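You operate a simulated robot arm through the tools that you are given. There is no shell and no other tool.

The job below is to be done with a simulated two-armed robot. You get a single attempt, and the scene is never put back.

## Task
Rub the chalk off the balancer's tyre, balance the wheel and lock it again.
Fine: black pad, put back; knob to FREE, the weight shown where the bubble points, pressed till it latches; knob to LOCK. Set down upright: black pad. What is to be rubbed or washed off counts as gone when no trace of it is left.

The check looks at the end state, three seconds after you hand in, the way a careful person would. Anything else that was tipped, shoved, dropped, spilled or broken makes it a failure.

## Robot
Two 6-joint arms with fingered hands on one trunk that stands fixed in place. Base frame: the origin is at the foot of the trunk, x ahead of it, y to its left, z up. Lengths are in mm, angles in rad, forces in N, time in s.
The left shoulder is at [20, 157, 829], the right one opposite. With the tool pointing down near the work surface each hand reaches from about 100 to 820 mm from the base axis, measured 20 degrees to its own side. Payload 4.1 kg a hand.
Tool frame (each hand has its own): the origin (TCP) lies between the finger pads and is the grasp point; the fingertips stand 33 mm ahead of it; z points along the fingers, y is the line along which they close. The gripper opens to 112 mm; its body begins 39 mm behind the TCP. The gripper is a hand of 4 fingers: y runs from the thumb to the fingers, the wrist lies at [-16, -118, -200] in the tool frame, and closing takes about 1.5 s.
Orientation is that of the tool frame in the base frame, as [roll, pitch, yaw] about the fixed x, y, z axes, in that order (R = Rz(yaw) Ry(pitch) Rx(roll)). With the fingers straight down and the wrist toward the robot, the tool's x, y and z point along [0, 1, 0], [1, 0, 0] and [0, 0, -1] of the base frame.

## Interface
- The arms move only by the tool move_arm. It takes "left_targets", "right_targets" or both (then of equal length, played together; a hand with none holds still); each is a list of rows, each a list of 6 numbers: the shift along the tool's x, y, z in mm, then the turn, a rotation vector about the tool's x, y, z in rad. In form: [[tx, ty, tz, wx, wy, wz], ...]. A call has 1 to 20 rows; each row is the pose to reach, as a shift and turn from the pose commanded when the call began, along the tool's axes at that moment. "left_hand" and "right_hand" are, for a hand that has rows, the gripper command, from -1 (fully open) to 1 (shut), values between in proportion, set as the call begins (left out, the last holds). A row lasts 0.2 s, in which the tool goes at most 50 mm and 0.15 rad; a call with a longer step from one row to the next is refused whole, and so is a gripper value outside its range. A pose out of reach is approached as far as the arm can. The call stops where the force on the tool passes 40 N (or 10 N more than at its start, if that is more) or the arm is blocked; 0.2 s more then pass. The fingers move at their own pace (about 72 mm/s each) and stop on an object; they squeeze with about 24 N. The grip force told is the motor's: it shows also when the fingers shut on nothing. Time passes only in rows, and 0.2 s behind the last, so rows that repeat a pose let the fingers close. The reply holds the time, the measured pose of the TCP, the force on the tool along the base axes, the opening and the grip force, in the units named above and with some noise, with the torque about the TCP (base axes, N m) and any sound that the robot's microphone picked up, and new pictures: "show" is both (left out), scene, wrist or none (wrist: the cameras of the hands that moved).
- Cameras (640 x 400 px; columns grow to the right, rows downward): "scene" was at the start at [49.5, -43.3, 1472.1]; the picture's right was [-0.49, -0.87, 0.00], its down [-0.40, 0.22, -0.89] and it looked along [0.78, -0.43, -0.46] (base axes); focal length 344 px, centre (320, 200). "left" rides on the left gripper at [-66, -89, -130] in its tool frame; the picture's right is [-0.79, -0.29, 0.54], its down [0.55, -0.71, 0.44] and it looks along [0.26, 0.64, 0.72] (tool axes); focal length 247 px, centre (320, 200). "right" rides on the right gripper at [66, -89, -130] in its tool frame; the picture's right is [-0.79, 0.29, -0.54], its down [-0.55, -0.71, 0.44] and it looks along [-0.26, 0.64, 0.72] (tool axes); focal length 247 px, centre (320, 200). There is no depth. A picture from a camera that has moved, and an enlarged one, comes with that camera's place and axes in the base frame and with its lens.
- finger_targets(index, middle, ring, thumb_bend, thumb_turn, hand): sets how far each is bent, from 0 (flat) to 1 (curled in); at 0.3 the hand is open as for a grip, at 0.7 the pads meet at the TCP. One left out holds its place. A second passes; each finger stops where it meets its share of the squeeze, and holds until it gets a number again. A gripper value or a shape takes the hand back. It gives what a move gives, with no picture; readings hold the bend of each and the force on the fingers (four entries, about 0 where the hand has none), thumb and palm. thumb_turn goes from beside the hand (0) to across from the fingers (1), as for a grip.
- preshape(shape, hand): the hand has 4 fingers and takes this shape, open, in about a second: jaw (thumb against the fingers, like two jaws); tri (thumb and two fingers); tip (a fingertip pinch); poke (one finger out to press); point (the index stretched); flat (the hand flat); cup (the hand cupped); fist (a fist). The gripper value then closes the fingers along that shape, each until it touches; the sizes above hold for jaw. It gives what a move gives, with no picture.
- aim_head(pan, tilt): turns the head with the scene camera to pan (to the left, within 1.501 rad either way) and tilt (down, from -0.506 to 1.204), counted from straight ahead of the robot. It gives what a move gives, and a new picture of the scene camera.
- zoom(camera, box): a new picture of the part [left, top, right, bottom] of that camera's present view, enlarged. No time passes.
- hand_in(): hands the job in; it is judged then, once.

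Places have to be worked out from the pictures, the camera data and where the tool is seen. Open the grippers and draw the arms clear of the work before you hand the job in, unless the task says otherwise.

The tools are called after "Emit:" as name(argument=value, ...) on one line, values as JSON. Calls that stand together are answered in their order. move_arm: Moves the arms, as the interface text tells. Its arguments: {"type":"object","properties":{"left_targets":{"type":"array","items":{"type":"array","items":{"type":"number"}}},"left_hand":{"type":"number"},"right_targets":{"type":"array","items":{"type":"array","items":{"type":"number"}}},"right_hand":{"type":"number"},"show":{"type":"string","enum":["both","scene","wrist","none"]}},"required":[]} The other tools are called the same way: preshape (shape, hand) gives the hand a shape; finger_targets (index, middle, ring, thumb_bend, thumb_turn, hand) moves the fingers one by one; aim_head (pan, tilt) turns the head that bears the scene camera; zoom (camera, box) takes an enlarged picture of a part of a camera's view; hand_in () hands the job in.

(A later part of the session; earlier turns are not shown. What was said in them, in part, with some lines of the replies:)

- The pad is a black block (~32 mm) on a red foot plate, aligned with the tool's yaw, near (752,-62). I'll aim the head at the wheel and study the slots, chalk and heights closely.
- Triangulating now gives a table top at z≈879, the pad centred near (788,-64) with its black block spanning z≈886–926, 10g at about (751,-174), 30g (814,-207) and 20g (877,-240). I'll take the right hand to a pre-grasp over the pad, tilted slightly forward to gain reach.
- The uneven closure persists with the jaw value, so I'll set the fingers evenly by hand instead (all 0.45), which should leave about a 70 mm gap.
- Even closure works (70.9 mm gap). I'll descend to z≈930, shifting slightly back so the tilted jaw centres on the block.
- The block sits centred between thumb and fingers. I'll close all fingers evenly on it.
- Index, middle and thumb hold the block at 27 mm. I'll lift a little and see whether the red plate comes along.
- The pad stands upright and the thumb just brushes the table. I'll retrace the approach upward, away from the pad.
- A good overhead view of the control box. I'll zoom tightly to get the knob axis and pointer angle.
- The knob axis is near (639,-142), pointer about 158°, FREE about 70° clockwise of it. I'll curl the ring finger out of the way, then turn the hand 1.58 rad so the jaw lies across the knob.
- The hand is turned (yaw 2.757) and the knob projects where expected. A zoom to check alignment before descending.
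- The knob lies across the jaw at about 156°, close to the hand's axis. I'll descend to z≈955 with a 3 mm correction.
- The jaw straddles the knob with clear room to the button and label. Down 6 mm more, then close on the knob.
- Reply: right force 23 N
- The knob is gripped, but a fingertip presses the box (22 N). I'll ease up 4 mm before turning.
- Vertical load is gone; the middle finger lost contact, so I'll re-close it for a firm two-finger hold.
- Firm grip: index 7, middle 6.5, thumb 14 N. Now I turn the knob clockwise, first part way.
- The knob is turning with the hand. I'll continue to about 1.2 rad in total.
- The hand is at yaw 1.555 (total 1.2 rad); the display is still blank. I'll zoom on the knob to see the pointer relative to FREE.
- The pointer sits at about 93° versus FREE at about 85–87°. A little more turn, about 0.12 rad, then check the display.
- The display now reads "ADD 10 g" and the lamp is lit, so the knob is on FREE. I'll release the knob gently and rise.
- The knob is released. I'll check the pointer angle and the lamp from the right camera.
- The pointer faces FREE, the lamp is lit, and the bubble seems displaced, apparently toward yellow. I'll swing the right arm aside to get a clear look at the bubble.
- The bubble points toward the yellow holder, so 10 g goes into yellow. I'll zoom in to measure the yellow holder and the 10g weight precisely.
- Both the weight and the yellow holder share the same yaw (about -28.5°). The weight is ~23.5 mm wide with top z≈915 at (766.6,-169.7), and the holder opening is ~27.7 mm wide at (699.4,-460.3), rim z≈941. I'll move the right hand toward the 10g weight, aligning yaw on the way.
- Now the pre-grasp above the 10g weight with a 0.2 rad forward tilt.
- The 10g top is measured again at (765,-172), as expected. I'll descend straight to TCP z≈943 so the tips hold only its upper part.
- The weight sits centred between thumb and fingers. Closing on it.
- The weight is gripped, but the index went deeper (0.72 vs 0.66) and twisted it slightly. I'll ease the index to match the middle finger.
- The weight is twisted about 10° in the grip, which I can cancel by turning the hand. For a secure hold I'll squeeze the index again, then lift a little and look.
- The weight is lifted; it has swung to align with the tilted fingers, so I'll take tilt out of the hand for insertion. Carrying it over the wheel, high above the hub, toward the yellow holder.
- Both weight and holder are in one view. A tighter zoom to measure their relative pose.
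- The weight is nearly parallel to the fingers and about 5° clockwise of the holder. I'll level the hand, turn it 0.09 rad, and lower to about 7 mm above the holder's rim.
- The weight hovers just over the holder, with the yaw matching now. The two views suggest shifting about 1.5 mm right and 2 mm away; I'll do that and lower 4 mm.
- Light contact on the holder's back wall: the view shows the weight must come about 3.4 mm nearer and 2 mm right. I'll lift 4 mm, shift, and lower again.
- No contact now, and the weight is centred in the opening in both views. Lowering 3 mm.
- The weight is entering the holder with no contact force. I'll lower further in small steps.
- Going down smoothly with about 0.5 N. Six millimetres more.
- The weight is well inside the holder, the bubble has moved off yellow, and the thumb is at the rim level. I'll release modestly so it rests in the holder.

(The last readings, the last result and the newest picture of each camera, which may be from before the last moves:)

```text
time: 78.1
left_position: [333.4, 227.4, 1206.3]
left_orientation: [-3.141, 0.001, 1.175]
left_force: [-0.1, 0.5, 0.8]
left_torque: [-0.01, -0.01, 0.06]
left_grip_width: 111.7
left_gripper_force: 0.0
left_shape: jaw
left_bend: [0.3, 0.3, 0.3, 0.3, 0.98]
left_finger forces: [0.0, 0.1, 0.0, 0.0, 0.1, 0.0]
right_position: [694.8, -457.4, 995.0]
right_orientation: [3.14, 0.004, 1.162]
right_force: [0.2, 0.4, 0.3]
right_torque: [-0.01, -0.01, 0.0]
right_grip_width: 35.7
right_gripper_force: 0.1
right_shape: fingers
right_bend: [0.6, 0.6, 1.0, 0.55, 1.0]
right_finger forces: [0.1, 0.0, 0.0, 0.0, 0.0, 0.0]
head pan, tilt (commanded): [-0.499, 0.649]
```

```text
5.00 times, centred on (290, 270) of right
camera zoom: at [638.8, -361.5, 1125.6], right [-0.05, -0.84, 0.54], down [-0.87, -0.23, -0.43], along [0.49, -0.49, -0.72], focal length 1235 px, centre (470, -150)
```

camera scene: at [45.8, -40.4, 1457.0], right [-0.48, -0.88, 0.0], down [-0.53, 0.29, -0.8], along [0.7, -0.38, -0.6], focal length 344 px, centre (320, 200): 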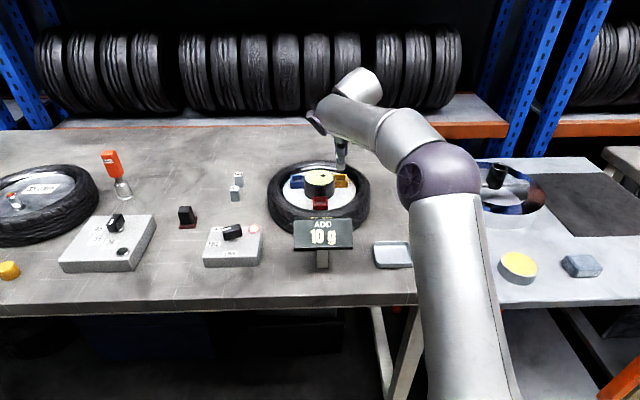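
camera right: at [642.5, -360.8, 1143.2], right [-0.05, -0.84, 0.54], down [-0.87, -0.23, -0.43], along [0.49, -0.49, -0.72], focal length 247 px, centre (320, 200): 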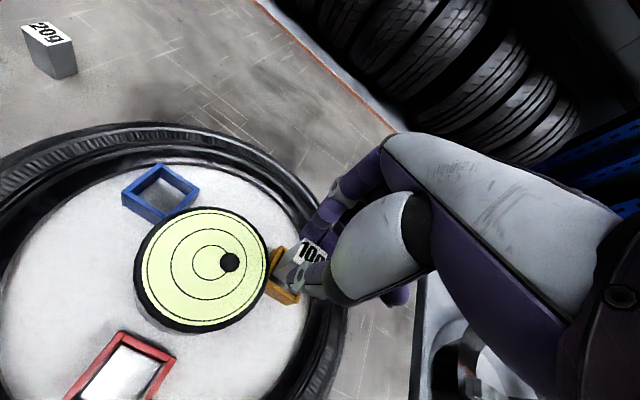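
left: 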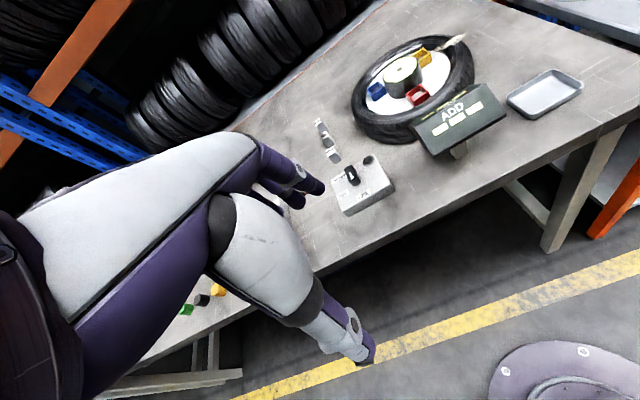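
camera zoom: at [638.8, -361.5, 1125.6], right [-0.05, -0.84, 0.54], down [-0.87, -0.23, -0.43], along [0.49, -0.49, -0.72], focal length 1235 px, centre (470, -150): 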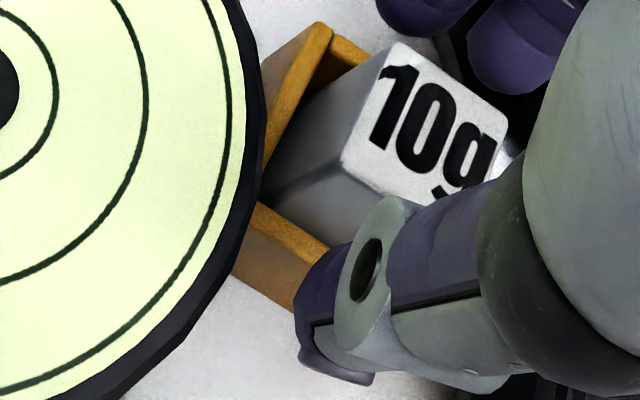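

The weight stands released in the holder. I'll rise 30 mm and close the fingers into a beak to press it down.

Emit:
move_arm(right_targets=[[0, 0, -8, 0, 0, 0], [0, 0, -18, 0, 0, 0], [0, 0, -30, 0, 0, 0], [0, 0, -30, 0, 0, 0]], show="none")

Emit:
finger_targets(hand="right", index=0.72, middle=0.72, thumb_bend=0.72)

Emit:
zoom(camera="scene", box=[290, 130, 380, 210])

Emit:
zoom(camera="right", box=[220, 200, 360, 340])

```text
time: 79.1
left_position: [333.0, 225.9, 1205.9]
left_orientation: [3.141, 0.0, 1.174]
left_force: [-0.6, -1.2, 0.0]
left_torque: [0.02, -0.03, 0.02]
left_grip_width: 111.6
left_gripper_force: 0.1
left_shape: jaw
left_bend: [0.3, 0.3, 0.3, 0.3, 0.98]
left_finger forces: [0.0, 0.0, 0.0, 0.1, 0.0, 0.0]
right_position: [695.7, -457.1, 1026.5]
right_orientation: [3.14, 0.004, 1.162]
right_force: [-0.1, -0.5, 0.3]
right_torque: [0.04, 0.02, 0.04]
right_grip_width: 36.1
right_gripper_force: 0.1
right_shape: fingers
right_bend: [0.6, 0.6, 1.0, 0.55, 1.0]
right_finger forces: [0.0, 0.0, 0.1, 0.1, 0.0, 0.0]
head pan, tilt (commanded): [-0.499, 0.649]
```

```text
time: 80.1
left_position: [333.7, 226.0, 1206.0]
left_orientation: [3.141, -0.001, 1.176]
left_force: [-0.8, 0.4, 0.1]
left_torque: [-0.02, -0.03, 0.01]
left_grip_width: 111.7
left_gripper_force: 0.1
left_shape: jaw
left_bend: [0.3, 0.3, 0.3, 0.3, 0.98]
left_finger forces: [0.0, 0.1, 0.0, 0.0, 0.1, 0.0]
right_position: [695.5, -456.8, 1026.8]
right_orientation: [-3.142, 0.004, 1.162]
right_force: [0.6, 0.0, 0.1]
right_torque: [-0.01, 0.0, -0.03]
right_grip_width: 0.1
right_gripper_force: 0.1
right_shape: fingers
right_bend: [0.72, 0.72, 1.0, 0.71, 1.0]
right_finger forces: [0.0, 0.0, 0.0, 0.0, 0.1, 0.0]
head pan, tilt (commanded): [-0.499, 0.649]
```

```text
5.00 times, centred on (335, 170) of scene
camera zoom: at [45.8, -40.5, 1456.9], right [-0.48, -0.88, 0.0], down [-0.53, 0.29, -0.8], along [0.7, -0.38, -0.6], focal length 1718 px, centre (245, 350)
```

zoom: 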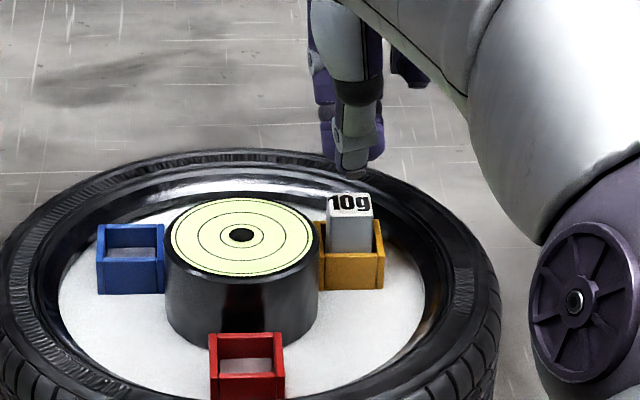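

```text
2.86 times, centred on (290, 270) of right
camera zoom: at [639.6, -361.1, 1156.5], right [-0.05, -0.84, 0.54], down [-0.87, -0.23, -0.43], along [0.49, -0.49, -0.72], focal length 706 px, centre (406, 0)
```

zoom: 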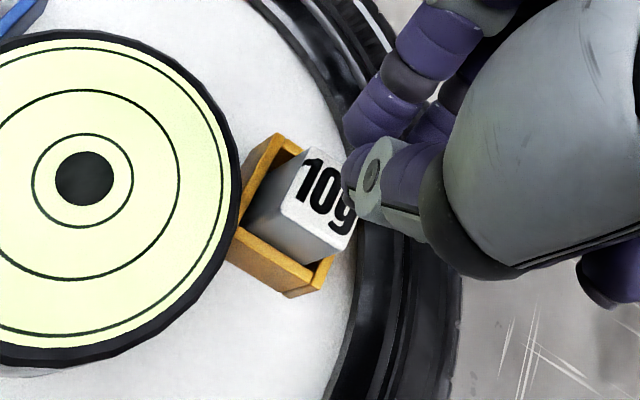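

The bubble is now centred. The fingertips are right over the weight's top, so I'll press straight down in stages, listening for the latch.

Emit:
move_arm(right_targets=[[0, 0, 6, 0, 0, 0], [0, 0, 12, 0, 0, 0], [0, 0, 16, 0, 0, 0], [0, 0, 19, 0, 0, 0]], show="none")

Emit:
zoom(camera="scene", box=[320, 140, 380, 200])

```text
time: 81.1
left_position: [334.3, 227.1, 1205.4]
left_orientation: [3.141, 0.0, 1.176]
left_force: [0.0, -0.2, 0.3]
left_torque: [-0.02, -0.01, 0.03]
left_grip_width: 111.5
left_gripper_force: 0.1
left_shape: jaw
left_bend: [0.3, 0.3, 0.3, 0.3, 0.98]
left_finger forces: [0.1, 0.0, 0.0, 0.0, 0.0, 0.0]
right_position: [695.5, -457.4, 1008.7]
right_orientation: [3.136, 0.003, 1.159]
right_force: [-0.3, 0.9, 6.6]
right_torque: [0.11, 0.1, 0.0]
right_grip_width: 0.2
right_gripper_force: 4.1
right_shape: fingers
right_bend: [0.72, 0.72, 1.0, 0.71, 1.0]
right_finger forces: [0.0, 0.0, 0.1, 0.1, 8.6, 0.0]
head pan, tilt (commanded): [-0.499, 0.649]
```

```text
6.67 times, centred on (350, 170) of scene
camera zoom: at [45.6, -40.3, 1457.0], right [-0.48, -0.88, 0.0], down [-0.53, 0.29, -0.8], along [0.7, -0.38, -0.6], focal length 2291 px, centre (120, 400)
```

zoom: 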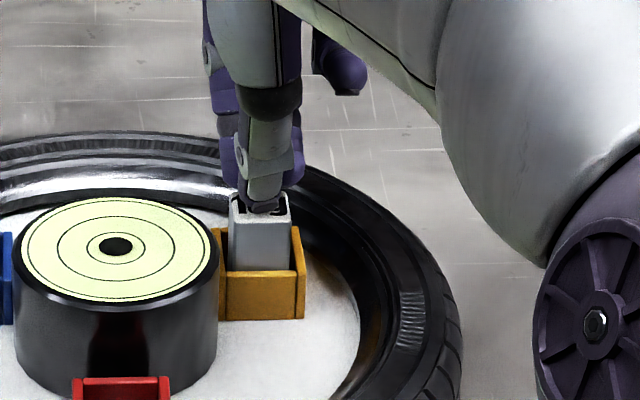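

Contact at 6.6 N, the thumb tip slightly toward the near edge of the weight. I'll lift 3 mm, shift 4 mm away to be central, and press harder.

Emit:
move_arm(right_targets=[[0, 0, -4, 0, 0, 0], [0, 4, -4, 0, 0, 0], [0, 4, -1, 0, 0, 0], [0, 4, 1, 0, 0, 0], [0, 4, 3, 0, 0, 0]], show="none")

Emit:
zoom(camera="scene", box=[320, 140, 380, 200])

```text
time: 82.3
left_position: [331.5, 227.5, 1206.6]
left_orientation: [3.14, -0.001, 1.176]
left_force: [0.2, 0.5, 0.8]
left_torque: [0.01, 0.04, 0.02]
left_grip_width: 111.5
left_gripper_force: 0.1
left_shape: jaw
left_bend: [0.3, 0.3, 0.3, 0.3, 0.98]
left_finger forces: [0.0, 0.0, 0.1, 0.0, 0.0, 0.0]
right_position: [698.6, -458.9, 1007.1]
right_orientation: [3.134, 0.004, 1.161]
right_force: [-4.7, 2.0, 21.6]
right_torque: [0.23, 0.34, 0.0]
right_grip_width: 0.0
right_gripper_force: 12.1
right_shape: fingers
right_bend: [0.72, 0.72, 1.0, 0.71, 1.0]
right_finger forces: [0.0, 0.0, 0.0, 0.1, 23.7, 0.0]
head pan, tilt (commanded): [-0.499, 0.649]
```

```text
6.67 times, centred on (350, 170) of scene
camera zoom: at [45.0, -40.0, 1457.0], right [-0.48, -0.88, 0.0], down [-0.53, 0.29, -0.8], along [0.7, -0.38, -0.6], focal length 2291 px, centre (120, 400)
```

zoom: 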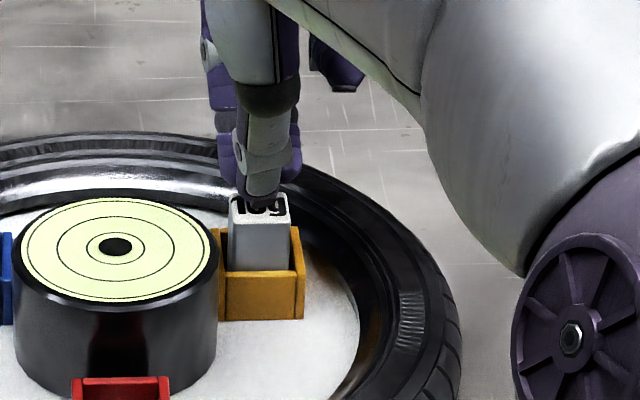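

21.6 N and no latch yet. Pressing a bit more.

Emit:
move_arm(right_targets=[[0, 0, 1, 0, 0, 0], [0, 0, 2, 0, 0, 0], [0, 0, 3, 0, 0, 0]], show="none")

Emit:
zoom(camera="scene", box=[320, 140, 380, 200])

```text
time: 83.2
left_position: [332.0, 227.2, 1206.6]
left_orientation: [3.141, -0.001, 1.175]
left_force: [-0.2, 0.5, -0.2]
left_torque: [-0.02, -0.02, -0.02]
left_grip_width: 111.6
left_gripper_force: 0.0
left_shape: jaw
left_bend: [0.3, 0.3, 0.3, 0.3, 0.98]
left_finger forces: [0.0, 0.1, 0.0, 0.1, 0.1, 0.0]
right_position: [698.8, -461.4, 1008.8]
right_orientation: [3.128, 0.0, 1.161]
right_force: [-1.8, 2.1, 8.6]
right_torque: [0.1, 0.11, 0.01]
right_grip_width: 0.1
right_gripper_force: 5.7
right_shape: fingers
right_bend: [0.72, 0.72, 1.0, 0.71, 1.0]
right_finger forces: [0.0, 0.1, 0.1, 0.1, 11.4, 0.1]
head pan, tilt (commanded): [-0.499, 0.649]
stopped in row 3 (right hand): the force on the tool passed its limit at 40 N (the readings are from after the stop); the commanded pose is now the measured one
```

```text
6.67 times, centred on (350, 170) of scene
camera zoom: at [45.3, -40.1, 1457.0], right [-0.48, -0.88, 0.0], down [-0.53, 0.29, -0.8], along [0.7, -0.38, -0.6], focal length 2291 px, centre (120, 400)
```

zoom: 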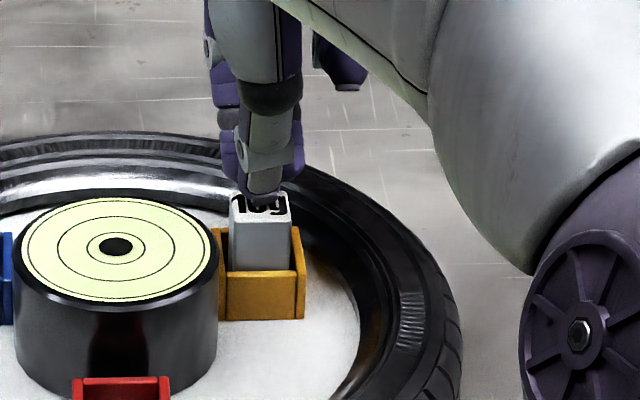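

The press hit 40 N without a latch sound. I'll back off a little and inspect how deep the weight sits.

Emit:
move_arm(right_targets=[[0, 0, -6, 0, 0, 0], [0, 0, -14, 0, 0, 0]], show="wrist")

Emit:
zoom(camera="scene", box=[330, 155, 370, 190])

Emit:
zoom(camera="right", box=[250, 230, 330, 310])

```text
time: 83.8
left_position: [334.1, 228.1, 1206.3]
left_orientation: [-3.141, 0.0, 1.175]
left_force: [0.3, 0.2, -0.1]
left_torque: [-0.01, -0.01, 0.01]
left_grip_width: 111.7
left_gripper_force: 0.1
left_shape: jaw
left_bend: [0.3, 0.3, 0.3, 0.3, 0.98]
left_finger forces: [0.0, 0.0, 0.1, 0.0, 0.0, 0.1]
right_position: [698.7, -459.2, 1019.9]
right_orientation: [3.135, 0.002, 1.16]
right_force: [-0.3, -0.6, 1.0]
right_torque: [0.02, -0.01, 0.02]
right_grip_width: 0.1
right_gripper_force: 0.1
right_shape: fingers
right_bend: [0.72, 0.72, 1.0, 0.71, 1.0]
right_finger forces: [0.0, 0.0, 0.0, 0.0, 0.0, 0.0]
head pan, tilt (commanded): [-0.499, 0.649]
camera right: at [642.7, -363.3, 1148.5], right [-0.06, -0.84, 0.54], down [-0.87, -0.23, -0.44], along [0.49, -0.5, -0.72], focal length 247 px, centre (320, 200)
```

right: 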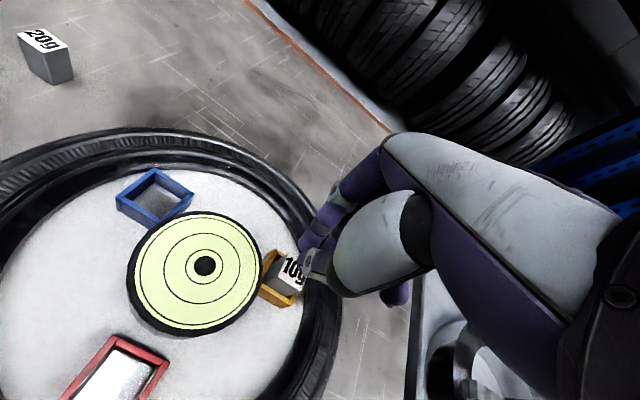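

```text
11.43 times, centred on (350, 172) of scene
camera zoom: at [45.8, -40.5, 1456.9], right [-0.48, -0.88, 0.0], down [-0.53, 0.29, -0.8], along [0.7, -0.38, -0.6], focal length 3928 px, centre (-23, 514)
```

zoom: 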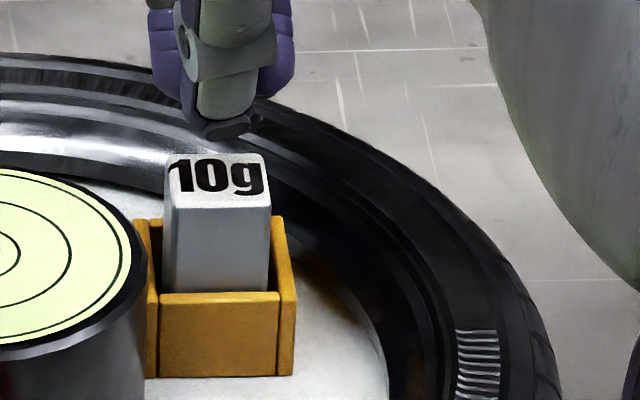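

```text
5.00 times, centred on (290, 270) of right
camera zoom: at [642.7, -363.3, 1148.5], right [-0.06, -0.84, 0.54], down [-0.87, -0.23, -0.44], along [0.49, -0.5, -0.72], focal length 1235 px, centre (470, -150)
```

zoom: 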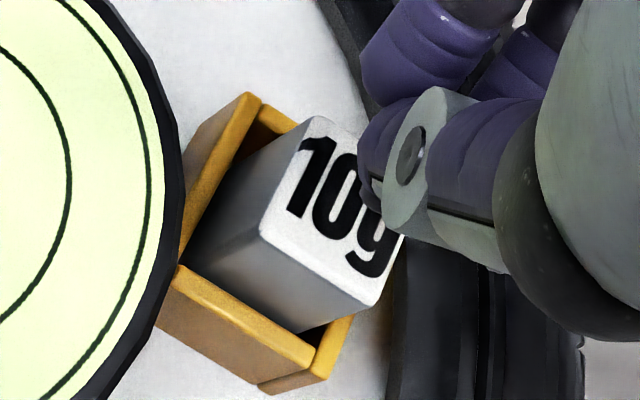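

The weight now sits deeper (~22 mm above the rim versus ~25 before). I'll check the display and bubble for confirmation.

Emit:
zoom(camera="scene", box=[260, 150, 400, 270])

Emit:
zoom(camera="right", box=[120, 200, 320, 340])

Emit:
zoom(camera="scene", box=[190, 210, 280, 275])

```text
3.33 times, centred on (330, 210) of scene
camera zoom: at [45.8, -40.5, 1456.9], right [-0.48, -0.88, 0.0], down [-0.53, 0.29, -0.8], along [0.7, -0.38, -0.6], focal length 1146 px, centre (287, 167)
```

zoom: 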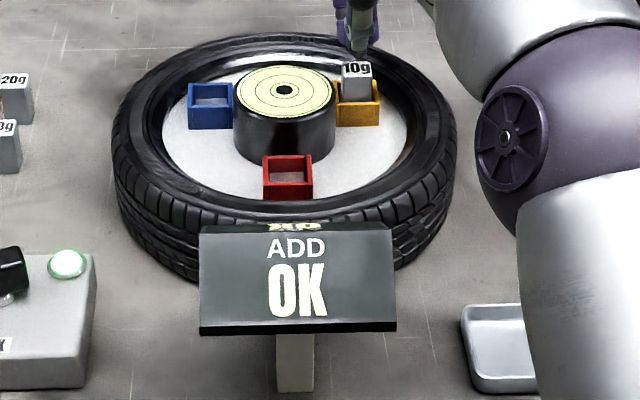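

```text
2.86 times, centred on (220, 270) of right
camera zoom: at [642.7, -363.3, 1148.5], right [-0.06, -0.84, 0.54], down [-0.87, -0.23, -0.44], along [0.49, -0.5, -0.72], focal length 706 px, centre (606, 0)
```

zoom: 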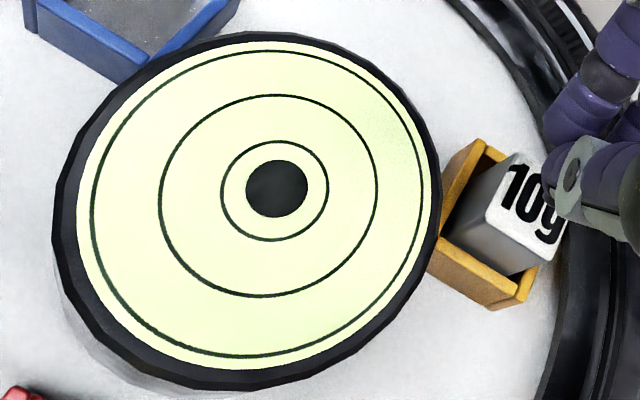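

```text
6.15 times, centred on (235, 242) of scene
camera zoom: at [45.8, -40.5, 1456.9], right [-0.48, -0.88, 0.0], down [-0.53, 0.29, -0.8], along [0.7, -0.38, -0.6], focal length 2115 px, centre (843, -62)
```

zoom: 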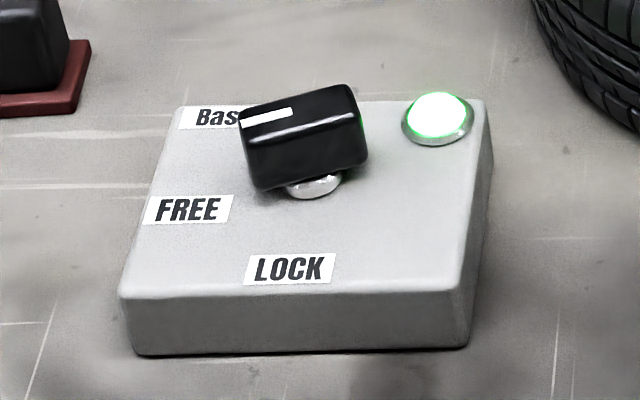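

Display reads "OK", the lamp is green and the bubble is centred: the weight is seated. Now back to the knob: I'll rise and move above it at yaw ≈1.40, matching its present pointer (~79°).

Emit:
move_arm(right_targets=[[0, 0, -12, 0, 0, 0], [0, 0, -25, 0, 0, 0], [38.5, -25.5, -27.9, 0, 0, -0.034], [77, -51, -30.8, 0, 0, -0.068], [115.4, -76.6, -33.6, 0, 0, -0.102], [153.9, -102.2, -36.4, 0, 0, -0.137], [192.4, -127.7, -39.3, 0, 0, -0.171], [230.8, -153.3, -42.1, 0, 0, -0.205], [269.3, -178.8, -45, 0, 0, -0.239]], show="none")

Emit:
finger_targets(hand="right", index=0.53, middle=0.53, ring=1.0, thumb_bend=0.53)

Emit:
zoom(camera="right", box=[150, 200, 350, 360])

Emit:
zoom(camera="scene", box=[260, 150, 400, 270])

```text
time: 85.8
left_position: [334.3, 226.6, 1206.0]
left_orientation: [-3.141, 0.0, 1.175]
left_force: [-0.9, -0.7, 0.2]
left_torque: [0.01, 0.02, 0.0]
left_grip_width: 111.7
left_gripper_force: 0.0
left_shape: jaw
left_bend: [0.3, 0.3, 0.3, 0.3, 0.98]
left_finger forces: [0.1, 0.0, 0.0, 0.1, 0.1, 0.0]
right_position: [644.3, -142.3, 1065.6]
right_orientation: [3.135, 0.002, 1.398]
right_force: [-0.5, -0.6, 0.2]
right_torque: [0.06, -0.03, 0.02]
right_grip_width: 0.0
right_gripper_force: 0.1
right_shape: fingers
right_bend: [0.72, 0.72, 1.0, 0.71, 1.0]
right_finger forces: [0.1, 0.1, 0.0, 0.1, 0.0, 0.0]
head pan, tilt (commanded): [-0.499, 0.649]
```

```text
time: 86.8
left_position: [333.7, 227.8, 1206.1]
left_orientation: [3.141, -0.001, 1.175]
left_force: [-0.3, -0.1, 0.1]
left_torque: [-0.02, 0.0, 0.01]
left_grip_width: 111.9
left_gripper_force: 0.0
left_shape: jaw
left_bend: [0.3, 0.3, 0.3, 0.3, 0.98]
left_finger forces: [0.0, 0.1, 0.1, 0.0, 0.1, 0.0]
right_position: [642.7, -145.1, 1066.9]
right_orientation: [3.131, 0.003, 1.4]
right_force: [0.1, 0.6, 0.3]
right_torque: [-0.03, 0.01, 0.0]
right_grip_width: 48.5
right_gripper_force: 0.1
right_shape: fingers
right_bend: [0.53, 0.53, 1.0, 0.53, 1.0]
right_finger forces: [0.0, 0.1, 0.1, 0.1, 0.0, 0.0]
head pan, tilt (commanded): [-0.499, 0.649]
```

```text
2.50 times, centred on (250, 280) of right
camera zoom: at [565.3, -63.0, 1195.8], right [0.14, -0.83, 0.54], down [-0.79, -0.43, -0.44], along [0.59, -0.37, -0.71], focal length 617 px, centre (495, 0)
```

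zoom: 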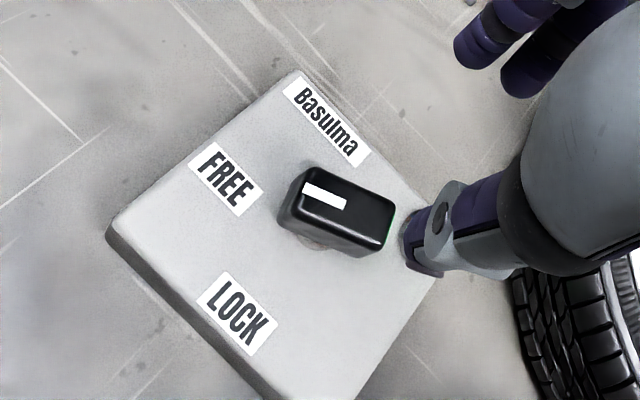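

```text
3.33 times, centred on (330, 210) of scene
camera zoom: at [45.8, -40.5, 1456.9], right [-0.48, -0.88, 0.0], down [-0.53, 0.29, -0.8], along [0.7, -0.38, -0.6], focal length 1146 px, centre (287, 167)
```

zoom: 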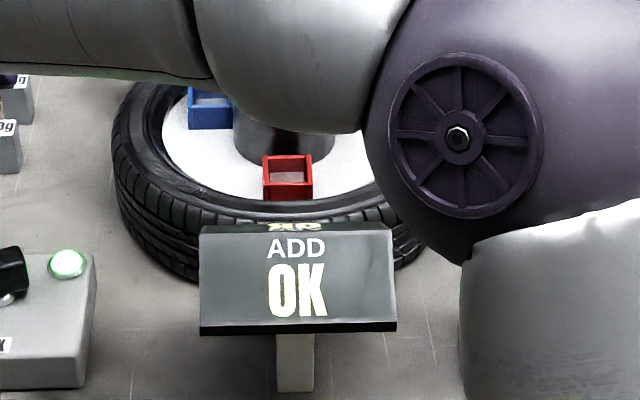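

The knob points at about 83°. I'll align to yaw 1.434 (as when I released it) and descend to z≈957 around it.

Emit:
move_arm(right_targets=[[1, -1, 35, 0, 0, -0.034], [2.3, -2.4, 70, 0, 0, -0.034], [2.3, -2.4, 98, 0, 0, -0.034], [2.3, -2.4, 109, 0, 0, -0.034]], show="none")

Emit:
zoom(camera="right", box=[200, 180, 360, 340])

```text
time: 87.8
left_position: [334.1, 227.7, 1206.3]
left_orientation: [3.141, -0.001, 1.175]
left_force: [0.3, -0.3, 0.6]
left_torque: [0.01, -0.01, 0.02]
left_grip_width: 111.4
left_gripper_force: 0.1
left_shape: jaw
left_bend: [0.3, 0.3, 0.3, 0.3, 0.98]
left_finger forces: [0.1, 0.0, 0.1, 0.0, 0.0, 0.0]
right_position: [642.2, -141.6, 956.5]
right_orientation: [3.134, 0.003, 1.432]
right_force: [0.2, -0.1, 0.3]
right_torque: [-0.01, 0.0, 0.0]
right_grip_width: 48.5
right_gripper_force: 0.0
right_shape: fingers
right_bend: [0.53, 0.53, 1.0, 0.53, 1.0]
right_finger forces: [0.1, 0.0, 0.0, 0.0, 0.0, 0.1]
head pan, tilt (commanded): [-0.499, 0.649]
```

```text
2.50 times, centred on (280, 260) of right
camera zoom: at [561.0, -63.4, 1084.7], right [0.17, -0.82, 0.54], down [-0.78, -0.45, -0.44], along [0.61, -0.35, -0.71], focal length 617 px, centre (420, 50)
```

zoom: 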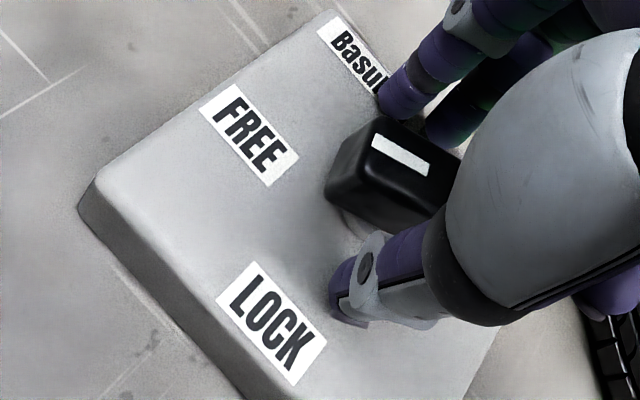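

The jaw straddles the knob with no contact. Closing on it.

Emit:
finger_targets(hand="right", index=0.75, middle=0.75, thumb_bend=0.75)

Emit:
zoom(camera="right", box=[200, 180, 360, 340])

```text
time: 88.8
left_position: [333.7, 227.9, 1205.3]
left_orientation: [-3.141, -0.001, 1.174]
left_force: [-0.9, -0.2, -0.1]
left_torque: [0.02, -0.01, 0.0]
left_grip_width: 111.8
left_gripper_force: 0.0
left_shape: jaw
left_bend: [0.3, 0.3, 0.3, 0.3, 0.98]
left_finger forces: [0.0, 0.0, 0.0, 0.0, 0.1, 0.0]
right_position: [641.2, -140.9, 955.3]
right_orientation: [3.133, 0.006, 1.432]
right_force: [1.7, -0.7, -5.6]
right_torque: [-0.01, 0.01, 0.04]
right_grip_width: 18.9
right_gripper_force: 15.4
right_shape: fingers
right_bend: [0.64, 0.66, 1.0, 0.64, 1.0]
right_finger forces: [7.6, 8.1, 0.1, 0.0, 14.6, 0.0]
head pan, tilt (commanded): [-0.499, 0.649]
```

```text
2.50 times, centred on (280, 260) of right
camera zoom: at [561.2, -63.4, 1084.3], right [0.17, -0.82, 0.54], down [-0.78, -0.45, -0.44], along [0.61, -0.35, -0.72], focal length 617 px, centre (420, 50)
```

zoom: 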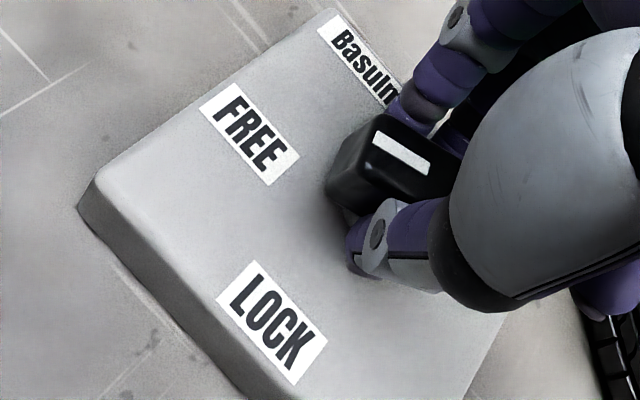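

Firm grip again. I'll turn the knob counter-clockwise toward LOCK, most of the way first.

Emit:
move_arm(right_targets=[[0, 0, 0, 0, 0, -0.11], [0, 0, 0, 0, 0, -0.22], [0, 0, 0, 0, 0, -0.33], [0, 0, 0, 0, 0, -0.44], [0, 0, 0, 0, 0, -0.55], [0, 0, 0, 0, 0, -0.66], [0, 0, 0, 0, 0, -0.77], [0, 0, 0, 0, 0, -0.88], [0, 0, 0, 0, 0, -0.99], [0, 0, 0, 0, 0, -1.1], [0, 0, 0, 0, 0, -1.2]])

Emit:
zoom(camera="scene", box=[190, 170, 380, 270])

Emit:
zoom(camera="right", box=[200, 180, 360, 340])

```text
time: 91.2
left_position: [333.4, 227.7, 1205.7]
left_orientation: [3.142, 0.001, 1.173]
left_force: [-0.1, 0.2, -0.4]
left_torque: [0.01, -0.02, 0.0]
left_grip_width: 111.7
left_gripper_force: 0.1
left_shape: jaw
left_bend: [0.3, 0.3, 0.3, 0.3, 0.98]
left_finger forces: [0.0, 0.0, 0.1, 0.0, 0.0, 0.0]
right_position: [642.3, -139.1, 954.8]
right_orientation: [3.141, 0.009, 2.634]
right_force: [-2.0, 2.1, 5.9]
right_torque: [0.0, 0.06, -0.04]
right_grip_width: 18.7
right_gripper_force: 16.4
right_shape: fingers
right_bend: [0.71, 0.67, 1.0, 0.65, 1.0]
right_finger forces: [9.6, 7.1, 0.0, 0.0, 16.4, 0.0]
head pan, tilt (commanded): [-0.499, 0.649]
camera scene: at [45.6, -40.3, 1457.0], right [-0.48, -0.88, 0.0], down [-0.53, 0.29, -0.8], along [0.7, -0.38, -0.6], focal length 344 px, centre (320, 200)
camera right: at [539.7, -184.6, 1083.7], right [0.83, -0.13, 0.55], down [0.14, -0.89, -0.43], along [0.54, 0.43, -0.72], focal length 247 px, centre (320, 200)
```

scene: 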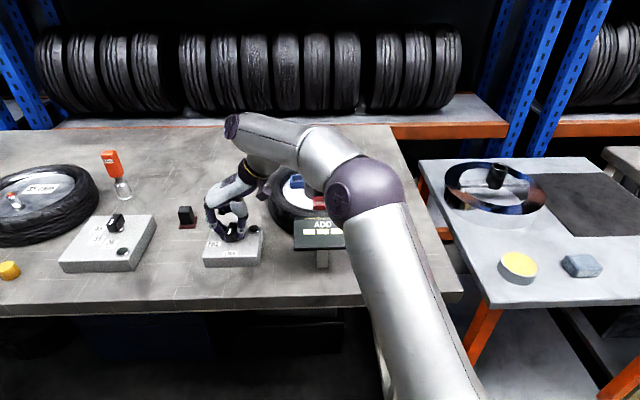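
right: 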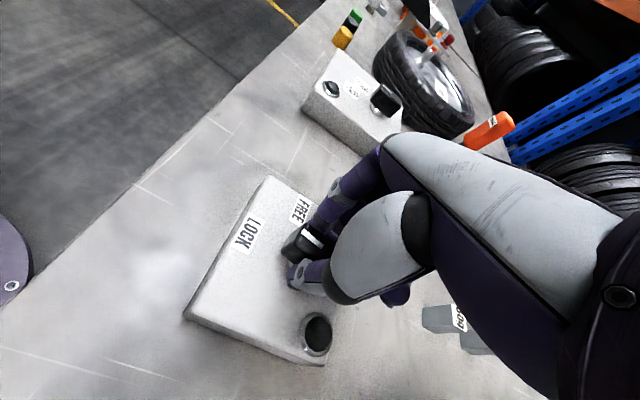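

```text
3.37 times, centred on (285, 220) of scene
camera zoom: at [45.6, -40.3, 1457.0], right [-0.48, -0.88, 0.0], down [-0.53, 0.29, -0.8], along [0.7, -0.38, -0.6], focal length 1158 px, centre (438, 133)
```

zoom: 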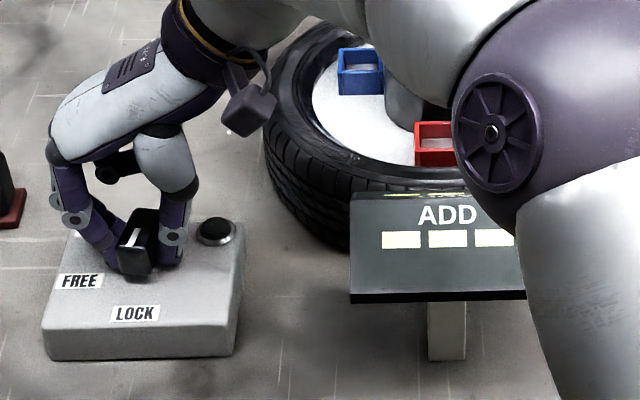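

```text
2.50 times, centred on (280, 260) of right
camera zoom: at [539.7, -184.6, 1083.7], right [0.83, -0.13, 0.55], down [0.14, -0.89, -0.43], along [0.54, 0.43, -0.72], focal length 617 px, centre (420, 50)
```

zoom: 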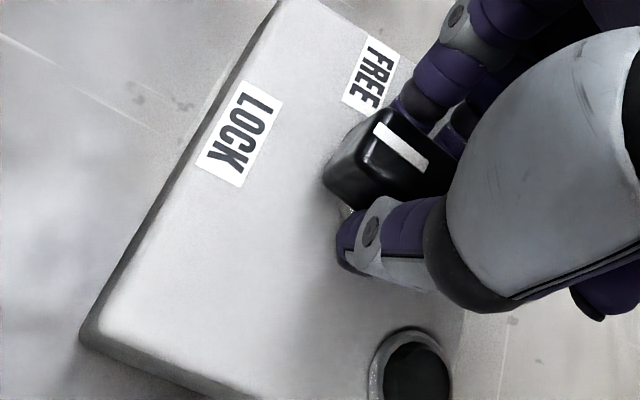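

The display is blank again (wheel no longer free) and the pointer is near 148°. I'll turn about 0.17 rad more to bring it fully to LOCK.

Emit:
move_arm(right_targets=[[0, 0, 0, 0, 0, -0.06], [0, 0, 0, 0, 0, -0.12], [0, 0, 0, 0, 0, -0.17], [0, 0, 0, 0, 0, -0.17]], show="none")

Emit:
zoom(camera="scene", box=[190, 170, 380, 270])

Emit:
zoom(camera="right", box=[200, 180, 360, 340])

```text
time: 92.2
left_position: [333.4, 227.3, 1206.6]
left_orientation: [3.141, -0.001, 1.174]
left_force: [0.2, -0.5, 0.3]
left_torque: [-0.01, 0.02, -0.02]
left_grip_width: 111.9
left_gripper_force: 0.1
left_shape: jaw
left_bend: [0.3, 0.3, 0.3, 0.3, 0.98]
left_finger forces: [0.1, 0.0, 0.0, 0.0, 0.1, 0.1]
right_position: [641.9, -140.0, 954.1]
right_orientation: [-3.139, 0.008, 2.804]
right_force: [0.4, 4.0, 9.1]
right_torque: [0.06, 0.02, -0.04]
right_grip_width: 18.6
right_gripper_force: 18.0
right_shape: fingers
right_bend: [0.71, 0.66, 1.0, 0.65, 1.0]
right_finger forces: [10.6, 8.7, 0.0, 0.1, 15.8, 0.1]
head pan, tilt (commanded): [-0.499, 0.649]
```

```text
3.37 times, centred on (285, 220) of scene
camera zoom: at [45.6, -40.2, 1457.0], right [-0.48, -0.88, 0.0], down [-0.53, 0.29, -0.8], along [0.7, -0.38, -0.6], focal length 1158 px, centre (438, 133)
```

zoom: 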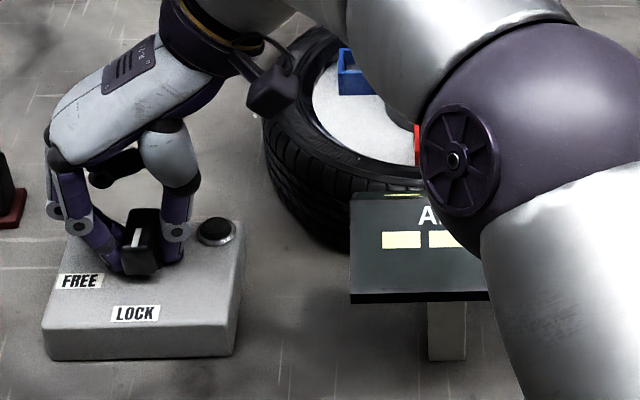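

```text
2.50 times, centred on (280, 260) of right
camera zoom: at [548.0, -200.7, 1083.4], right [0.84, 0.01, 0.55], down [0.29, -0.86, -0.43], along [0.46, 0.52, -0.72], focal length 617 px, centre (420, 50)
```

zoom: 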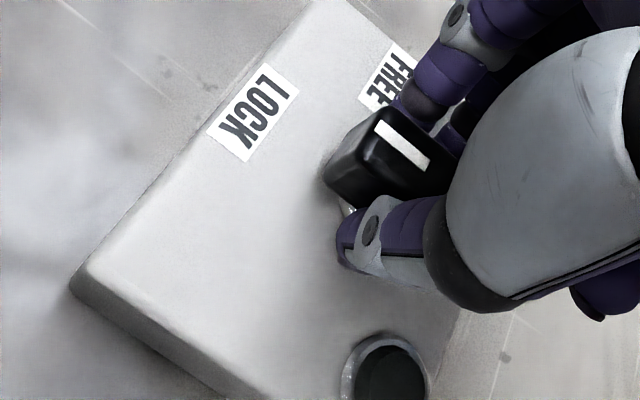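

The pointer is back at about 153°, against ~155° at the start. A touch more (0.05 rad), then I'll release.

Emit:
move_arm(right_targets=[[0, 0, 0, 0, 0, -0.03], [0, 0, 0, 0, 0, -0.05], [0, 0, 0, 0, 0, -0.05]], show="none")

Emit:
finger_targets(hand="right", index=0.55, middle=0.57, thumb_bend=0.55)

Emit:
zoom(camera="right", box=[200, 180, 360, 340])

```text
time: 93.0
left_position: [334.0, 227.3, 1207.5]
left_orientation: [3.14, 0.0, 1.177]
left_force: [0.4, -0.4, 0.0]
left_torque: [0.0, -0.03, 0.03]
left_grip_width: 111.6
left_gripper_force: 0.0
left_shape: jaw
left_bend: [0.3, 0.3, 0.3, 0.3, 0.98]
left_finger forces: [0.1, 0.0, 0.0, 0.0, 0.1, 0.0]
right_position: [640.8, -137.8, 953.5]
right_orientation: [3.141, 0.007, 2.854]
right_force: [3.1, 5.8, 9.7]
right_torque: [0.07, -0.05, -0.03]
right_grip_width: 18.6
right_gripper_force: 17.7
right_shape: fingers
right_bend: [0.71, 0.66, 1.0, 0.66, 1.0]
right_finger forces: [11.0, 9.1, 0.0, 0.0, 15.2, 0.1]
head pan, tilt (commanded): [-0.499, 0.649]
```

```text
time: 94.0
left_position: [332.7, 227.5, 1205.3]
left_orientation: [-3.141, 0.0, 1.175]
left_force: [0.4, 0.3, 0.0]
left_torque: [-0.02, -0.01, -0.03]
left_grip_width: 111.6
left_gripper_force: 0.0
left_shape: jaw
left_bend: [0.3, 0.3, 0.3, 0.3, 0.98]
left_finger forces: [0.0, 0.0, 0.1, 0.0, 0.1, 0.0]
right_position: [641.2, -140.2, 953.7]
right_orientation: [-3.138, 0.009, 2.853]
right_force: [-0.9, 0.0, 0.1]
right_torque: [-0.02, 0.01, -0.03]
right_grip_width: 42.9
right_gripper_force: 0.1
right_shape: fingers
right_bend: [0.55, 0.56, 1.0, 0.55, 1.0]
right_finger forces: [0.0, 0.0, 0.1, 0.0, 0.1, 0.1]
head pan, tilt (commanded): [-0.499, 0.649]
```

```text
2.50 times, centred on (280, 260) of right
camera zoom: at [551.1, -205.5, 1083.2], right [0.84, 0.05, 0.54], down [0.33, -0.84, -0.43], along [0.44, 0.54, -0.72], focal length 617 px, centre (420, 50)
```

zoom: 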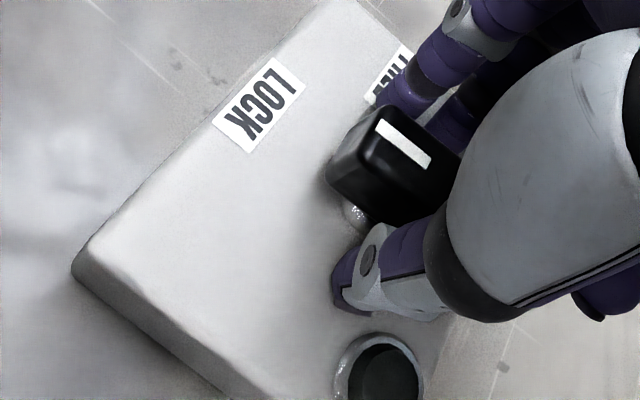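

The knob is released. I'll lift straight up and look at it from above.

Emit:
move_arm(right_targets=[[0, 0, -10, 0, 0, 0], [0, 0, -30, 0, 0, 0], [0, 0, -60, 0, 0, 0], [0, 0, -95, 0, 0, 0], [0, 0, -120, 0, 0, 0]])

Emit:
zoom(camera="scene", box=[190, 210, 280, 275])

Emit:
zoom(camera="right", box=[180, 200, 340, 360])

```text
time: 95.2
left_position: [334.4, 226.2, 1207.2]
left_orientation: [3.141, -0.001, 1.175]
left_force: [0.5, 0.5, 0.4]
left_torque: [-0.02, 0.03, -0.01]
left_grip_width: 111.9
left_gripper_force: 0.0
left_shape: jaw
left_bend: [0.3, 0.3, 0.3, 0.3, 0.98]
left_finger forces: [0.0, 0.0, 0.0, 0.0, 0.0, 0.0]
right_position: [629.9, -142.8, 1067.8]
right_orientation: [-3.138, 0.009, 2.853]
right_force: [-0.5, 0.0, -1.0]
right_torque: [0.01, 0.03, -0.04]
right_grip_width: 43.1
right_gripper_force: 0.1
right_shape: fingers
right_bend: [0.55, 0.56, 1.0, 0.55, 1.0]
right_finger forces: [0.1, 0.0, 0.0, 0.0, 0.0, 0.1]
right hand out of reach, approached as far as the arm can: row 4, 5
head pan, tilt (commanded): [-0.499, 0.649]
camera scene: at [46.0, -40.5, 1456.9], right [-0.48, -0.88, 0.0], down [-0.53, 0.29, -0.8], along [0.7, -0.38, -0.6], focal length 344 px, centre (320, 200)
camera right: at [539.5, -208.6, 1197.8], right [0.84, 0.05, 0.54], down [0.33, -0.84, -0.43], along [0.44, 0.54, -0.72], focal length 247 px, centre (320, 200)
```

scene: 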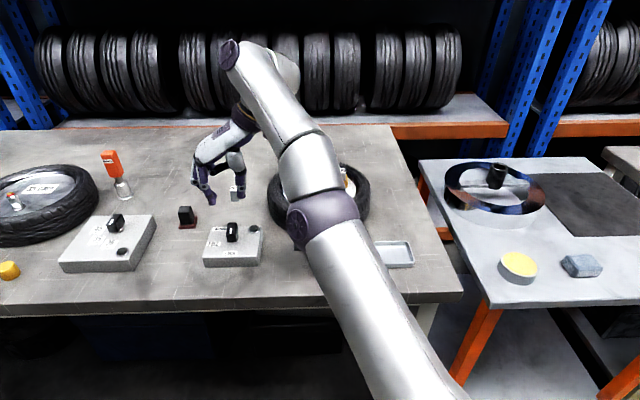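
right: 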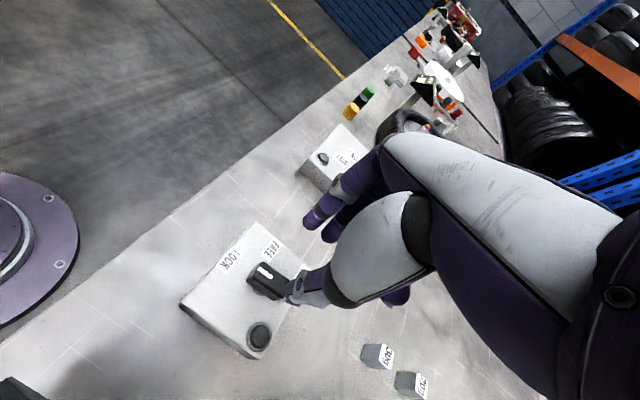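

```text
6.15 times, centred on (235, 242) of scene
camera zoom: at [46.0, -40.5, 1456.9], right [-0.48, -0.88, 0.0], down [-0.53, 0.29, -0.8], along [0.7, -0.38, -0.6], focal length 2115 px, centre (843, -62)
```

zoom: 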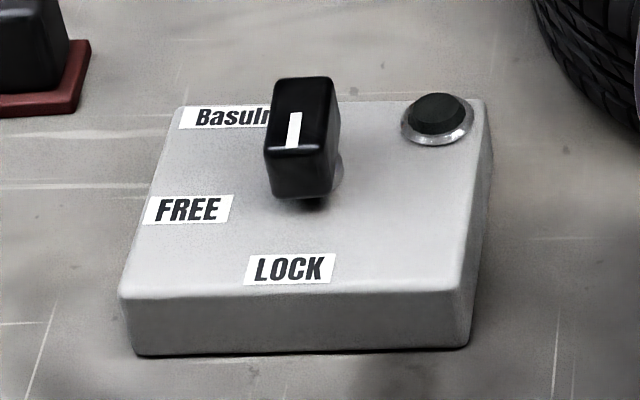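

```text
2.50 times, centred on (260, 280) of right
camera zoom: at [539.5, -208.6, 1197.8], right [0.84, 0.05, 0.54], down [0.33, -0.84, -0.43], along [0.44, 0.54, -0.72], focal length 617 px, centre (470, 0)
```

zoom: 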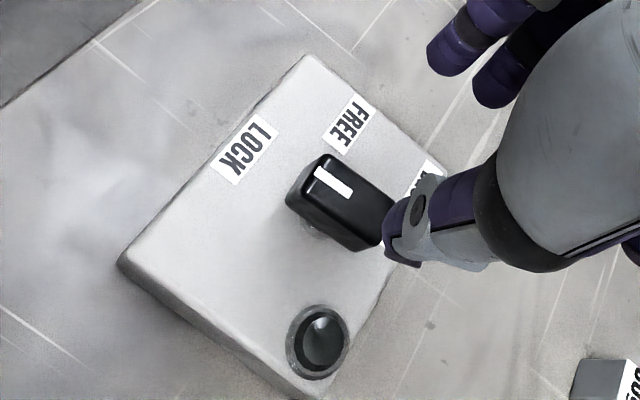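

The knob is back on LOCK (pointer ~155–160°, same as at the start) and the lamp is off. I'll withdraw the right arm to its starting area, opening the hand.

Emit:
move_arm(right_targets=[[21, -24.1, -18.6, 0, 0, 0.14], [42, -48.1, -37.2, 0, 0, 0.28], [63.1, -72.2, -55.7, 0, 0, 0.42], [84.1, -96.2, -74.3, 0, 0, 0.56], [105.1, -120.3, -92.9, 0, 0, 0.7], [126.2, -144.4, -111.5, 0, 0, 0.84], [147.2, -168.4, -130, 0, 0, 0.98], [168.2, -192.5, -148.7, 0, 0, 1.12], [189.2, -216.5, -167.2, 0, 0, 1.26], [210.3, -240.6, -185.8, 0, 0, 1.4], [231.3, -264.7, -204.4, 0, 0, 1.53], [252.3, -288.7, -223, 0, 0, 1.67]], right_hand=-1)

Emit:
zoom(camera="scene", box=[170, 150, 410, 290])

```text
time: 97.8
left_position: [333.2, 226.1, 1206.7]
left_orientation: [-3.142, -0.002, 1.173]
left_force: [0.7, 0.0, 0.3]
left_torque: [0.01, 0.03, 0.0]
left_grip_width: 111.5
left_gripper_force: 0.1
left_shape: jaw
left_bend: [0.3, 0.3, 0.3, 0.3, 0.98]
left_finger forces: [0.0, 0.0, 0.0, 0.0, 0.0, 0.0]
right_position: [304.6, -342.2, 1291.1]
right_orientation: [3.131, 0.001, 1.18]
right_force: [-0.6, -0.5, 0.4]
right_torque: [0.0, 0.02, 0.01]
right_grip_width: 111.7
right_gripper_force: 0.1
right_shape: jaw
right_bend: [0.3, 0.3, 0.3, 0.3, 0.98]
right_finger forces: [0.0, 0.0, 0.1, 0.1, 0.0, 0.0]
head pan, tilt (commanded): [-0.499, 0.649]
camera scene: at [46.0, -40.3, 1456.9], right [-0.48, -0.88, 0.0], down [-0.53, 0.29, -0.8], along [0.7, -0.38, -0.6], focal length 344 px, centre (320, 200)
camera right: at [245.9, -246.3, 1420.0], right [-0.04, -0.84, 0.54], down [-0.86, -0.24, -0.44], along [0.5, -0.49, -0.71], focal length 247 px, centre (320, 200)
```

scene: 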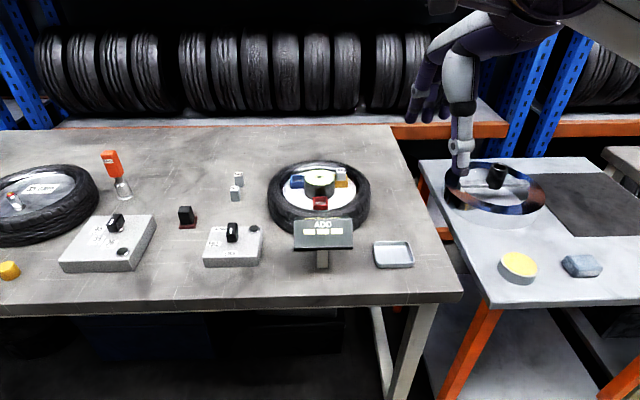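
right: 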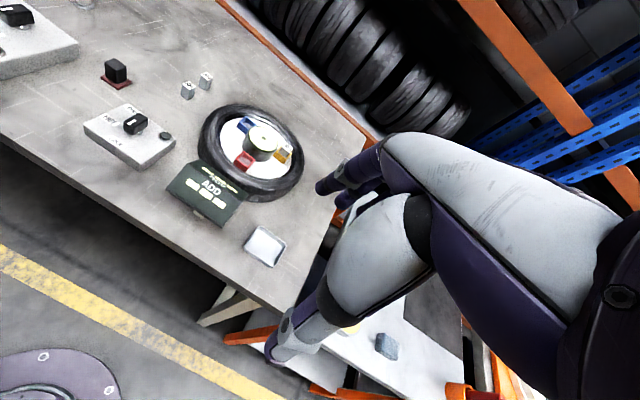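

```text
2.67 times, centred on (290, 220) of scene
camera zoom: at [46.0, -40.3, 1456.9], right [-0.48, -0.88, 0.0], down [-0.53, 0.29, -0.8], along [0.7, -0.38, -0.6], focal length 916 px, centre (400, 147)
```

zoom: 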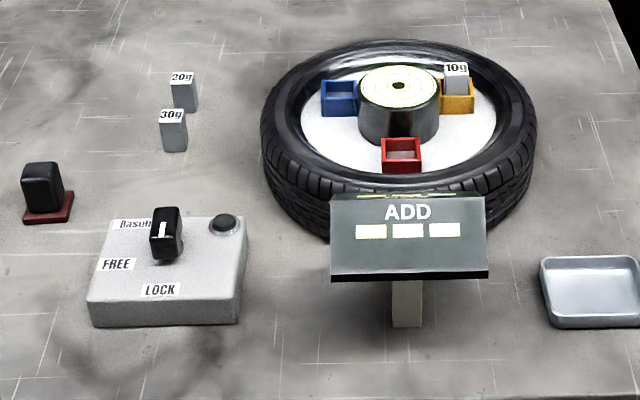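

Everything looks in place. I'll take close-ups to verify: the same knob zoom as before the job, the weight in its holder, the tyre, and the pad.

Emit:
zoom(camera="scene", box=[160, 160, 280, 270])

Emit:
zoom(camera="scene", box=[310, 150, 385, 210])

Emit:
zoom(camera="right", box=[190, 90, 310, 210])

Emit:
zoom(camera="scene", box=[260, 150, 380, 230])

```text
3.64 times, centred on (220, 215) of scene
camera zoom: at [46.0, -40.3, 1456.9], right [-0.48, -0.88, 0.0], down [-0.53, 0.29, -0.8], along [0.7, -0.38, -0.6], focal length 1250 px, centre (684, 146)
```

zoom: 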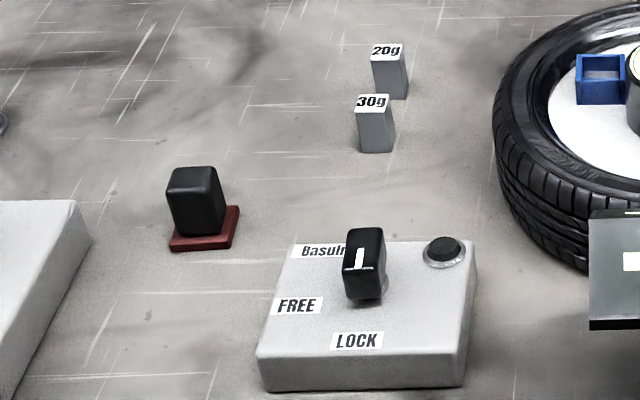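

```text
6.67 times, centred on (348, 180) of scene
camera zoom: at [46.0, -40.3, 1456.9], right [-0.48, -0.88, 0.0], down [-0.53, 0.29, -0.8], along [0.7, -0.38, -0.6], focal length 2291 px, centre (137, 333)
```

zoom: 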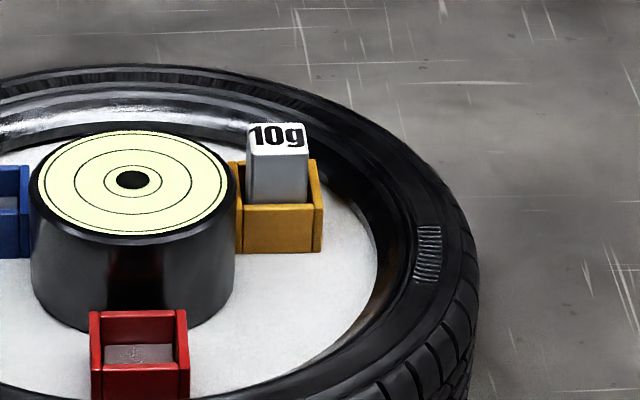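

```text
3.33 times, centred on (250, 150) of right
camera zoom: at [245.9, -246.3, 1420.0], right [-0.04, -0.84, 0.54], down [-0.86, -0.24, -0.44], along [0.5, -0.49, -0.71], focal length 823 px, centre (553, 367)
```

zoom: 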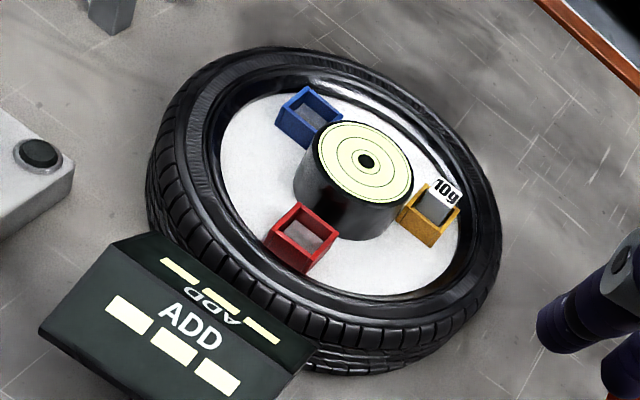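

```text
5.00 times, centred on (320, 190) of scene
camera zoom: at [46.0, -40.3, 1456.9], right [-0.48, -0.88, 0.0], down [-0.53, 0.29, -0.8], along [0.7, -0.38, -0.6], focal length 1718 px, centre (320, 250)
```

zoom: 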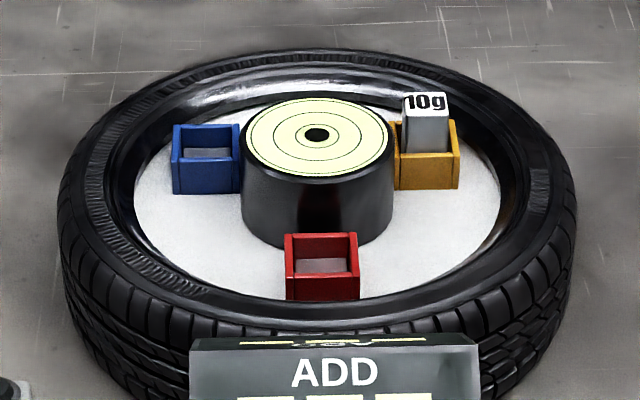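

All checks agree: the tyre shows no chalk, the black pad stands upright in its place, the 10g weight sits in the yellow holder with the bubble centred, the knob points to LOCK, and nothing else has moved. Both hands are open and clear, so I hand the job in.

Emit:
hand_in()

```text
The job is handed in.
```

The tyre is clean, the wheel is balanced and the knob is back on LOCK; I have handed the job in, and no verdict has come back.

- **Chalk:** I rubbed it off with the black pad, and close-up views show no trace left. The pad stands upright within a few millimetres of where it was.
- **Balance:** With the knob on FREE the display asked for 10 g and the bubble pointed to the yellow holder. I put the 10g weight there and pressed it to about 40 N. The display then read "OK", the lamp turned green and the bubble centred.
- **Lock:** The knob points to LOCK again, within a few degrees of where it started. The lamp is off.

I heard no click when the weight seated. I judge it latched from the "OK" display, the centred bubble, and because it did not sink further under the 40 N press.

Nothing else was tipped or shoved as far as the pictures show. Both hands are open and clear of the work.
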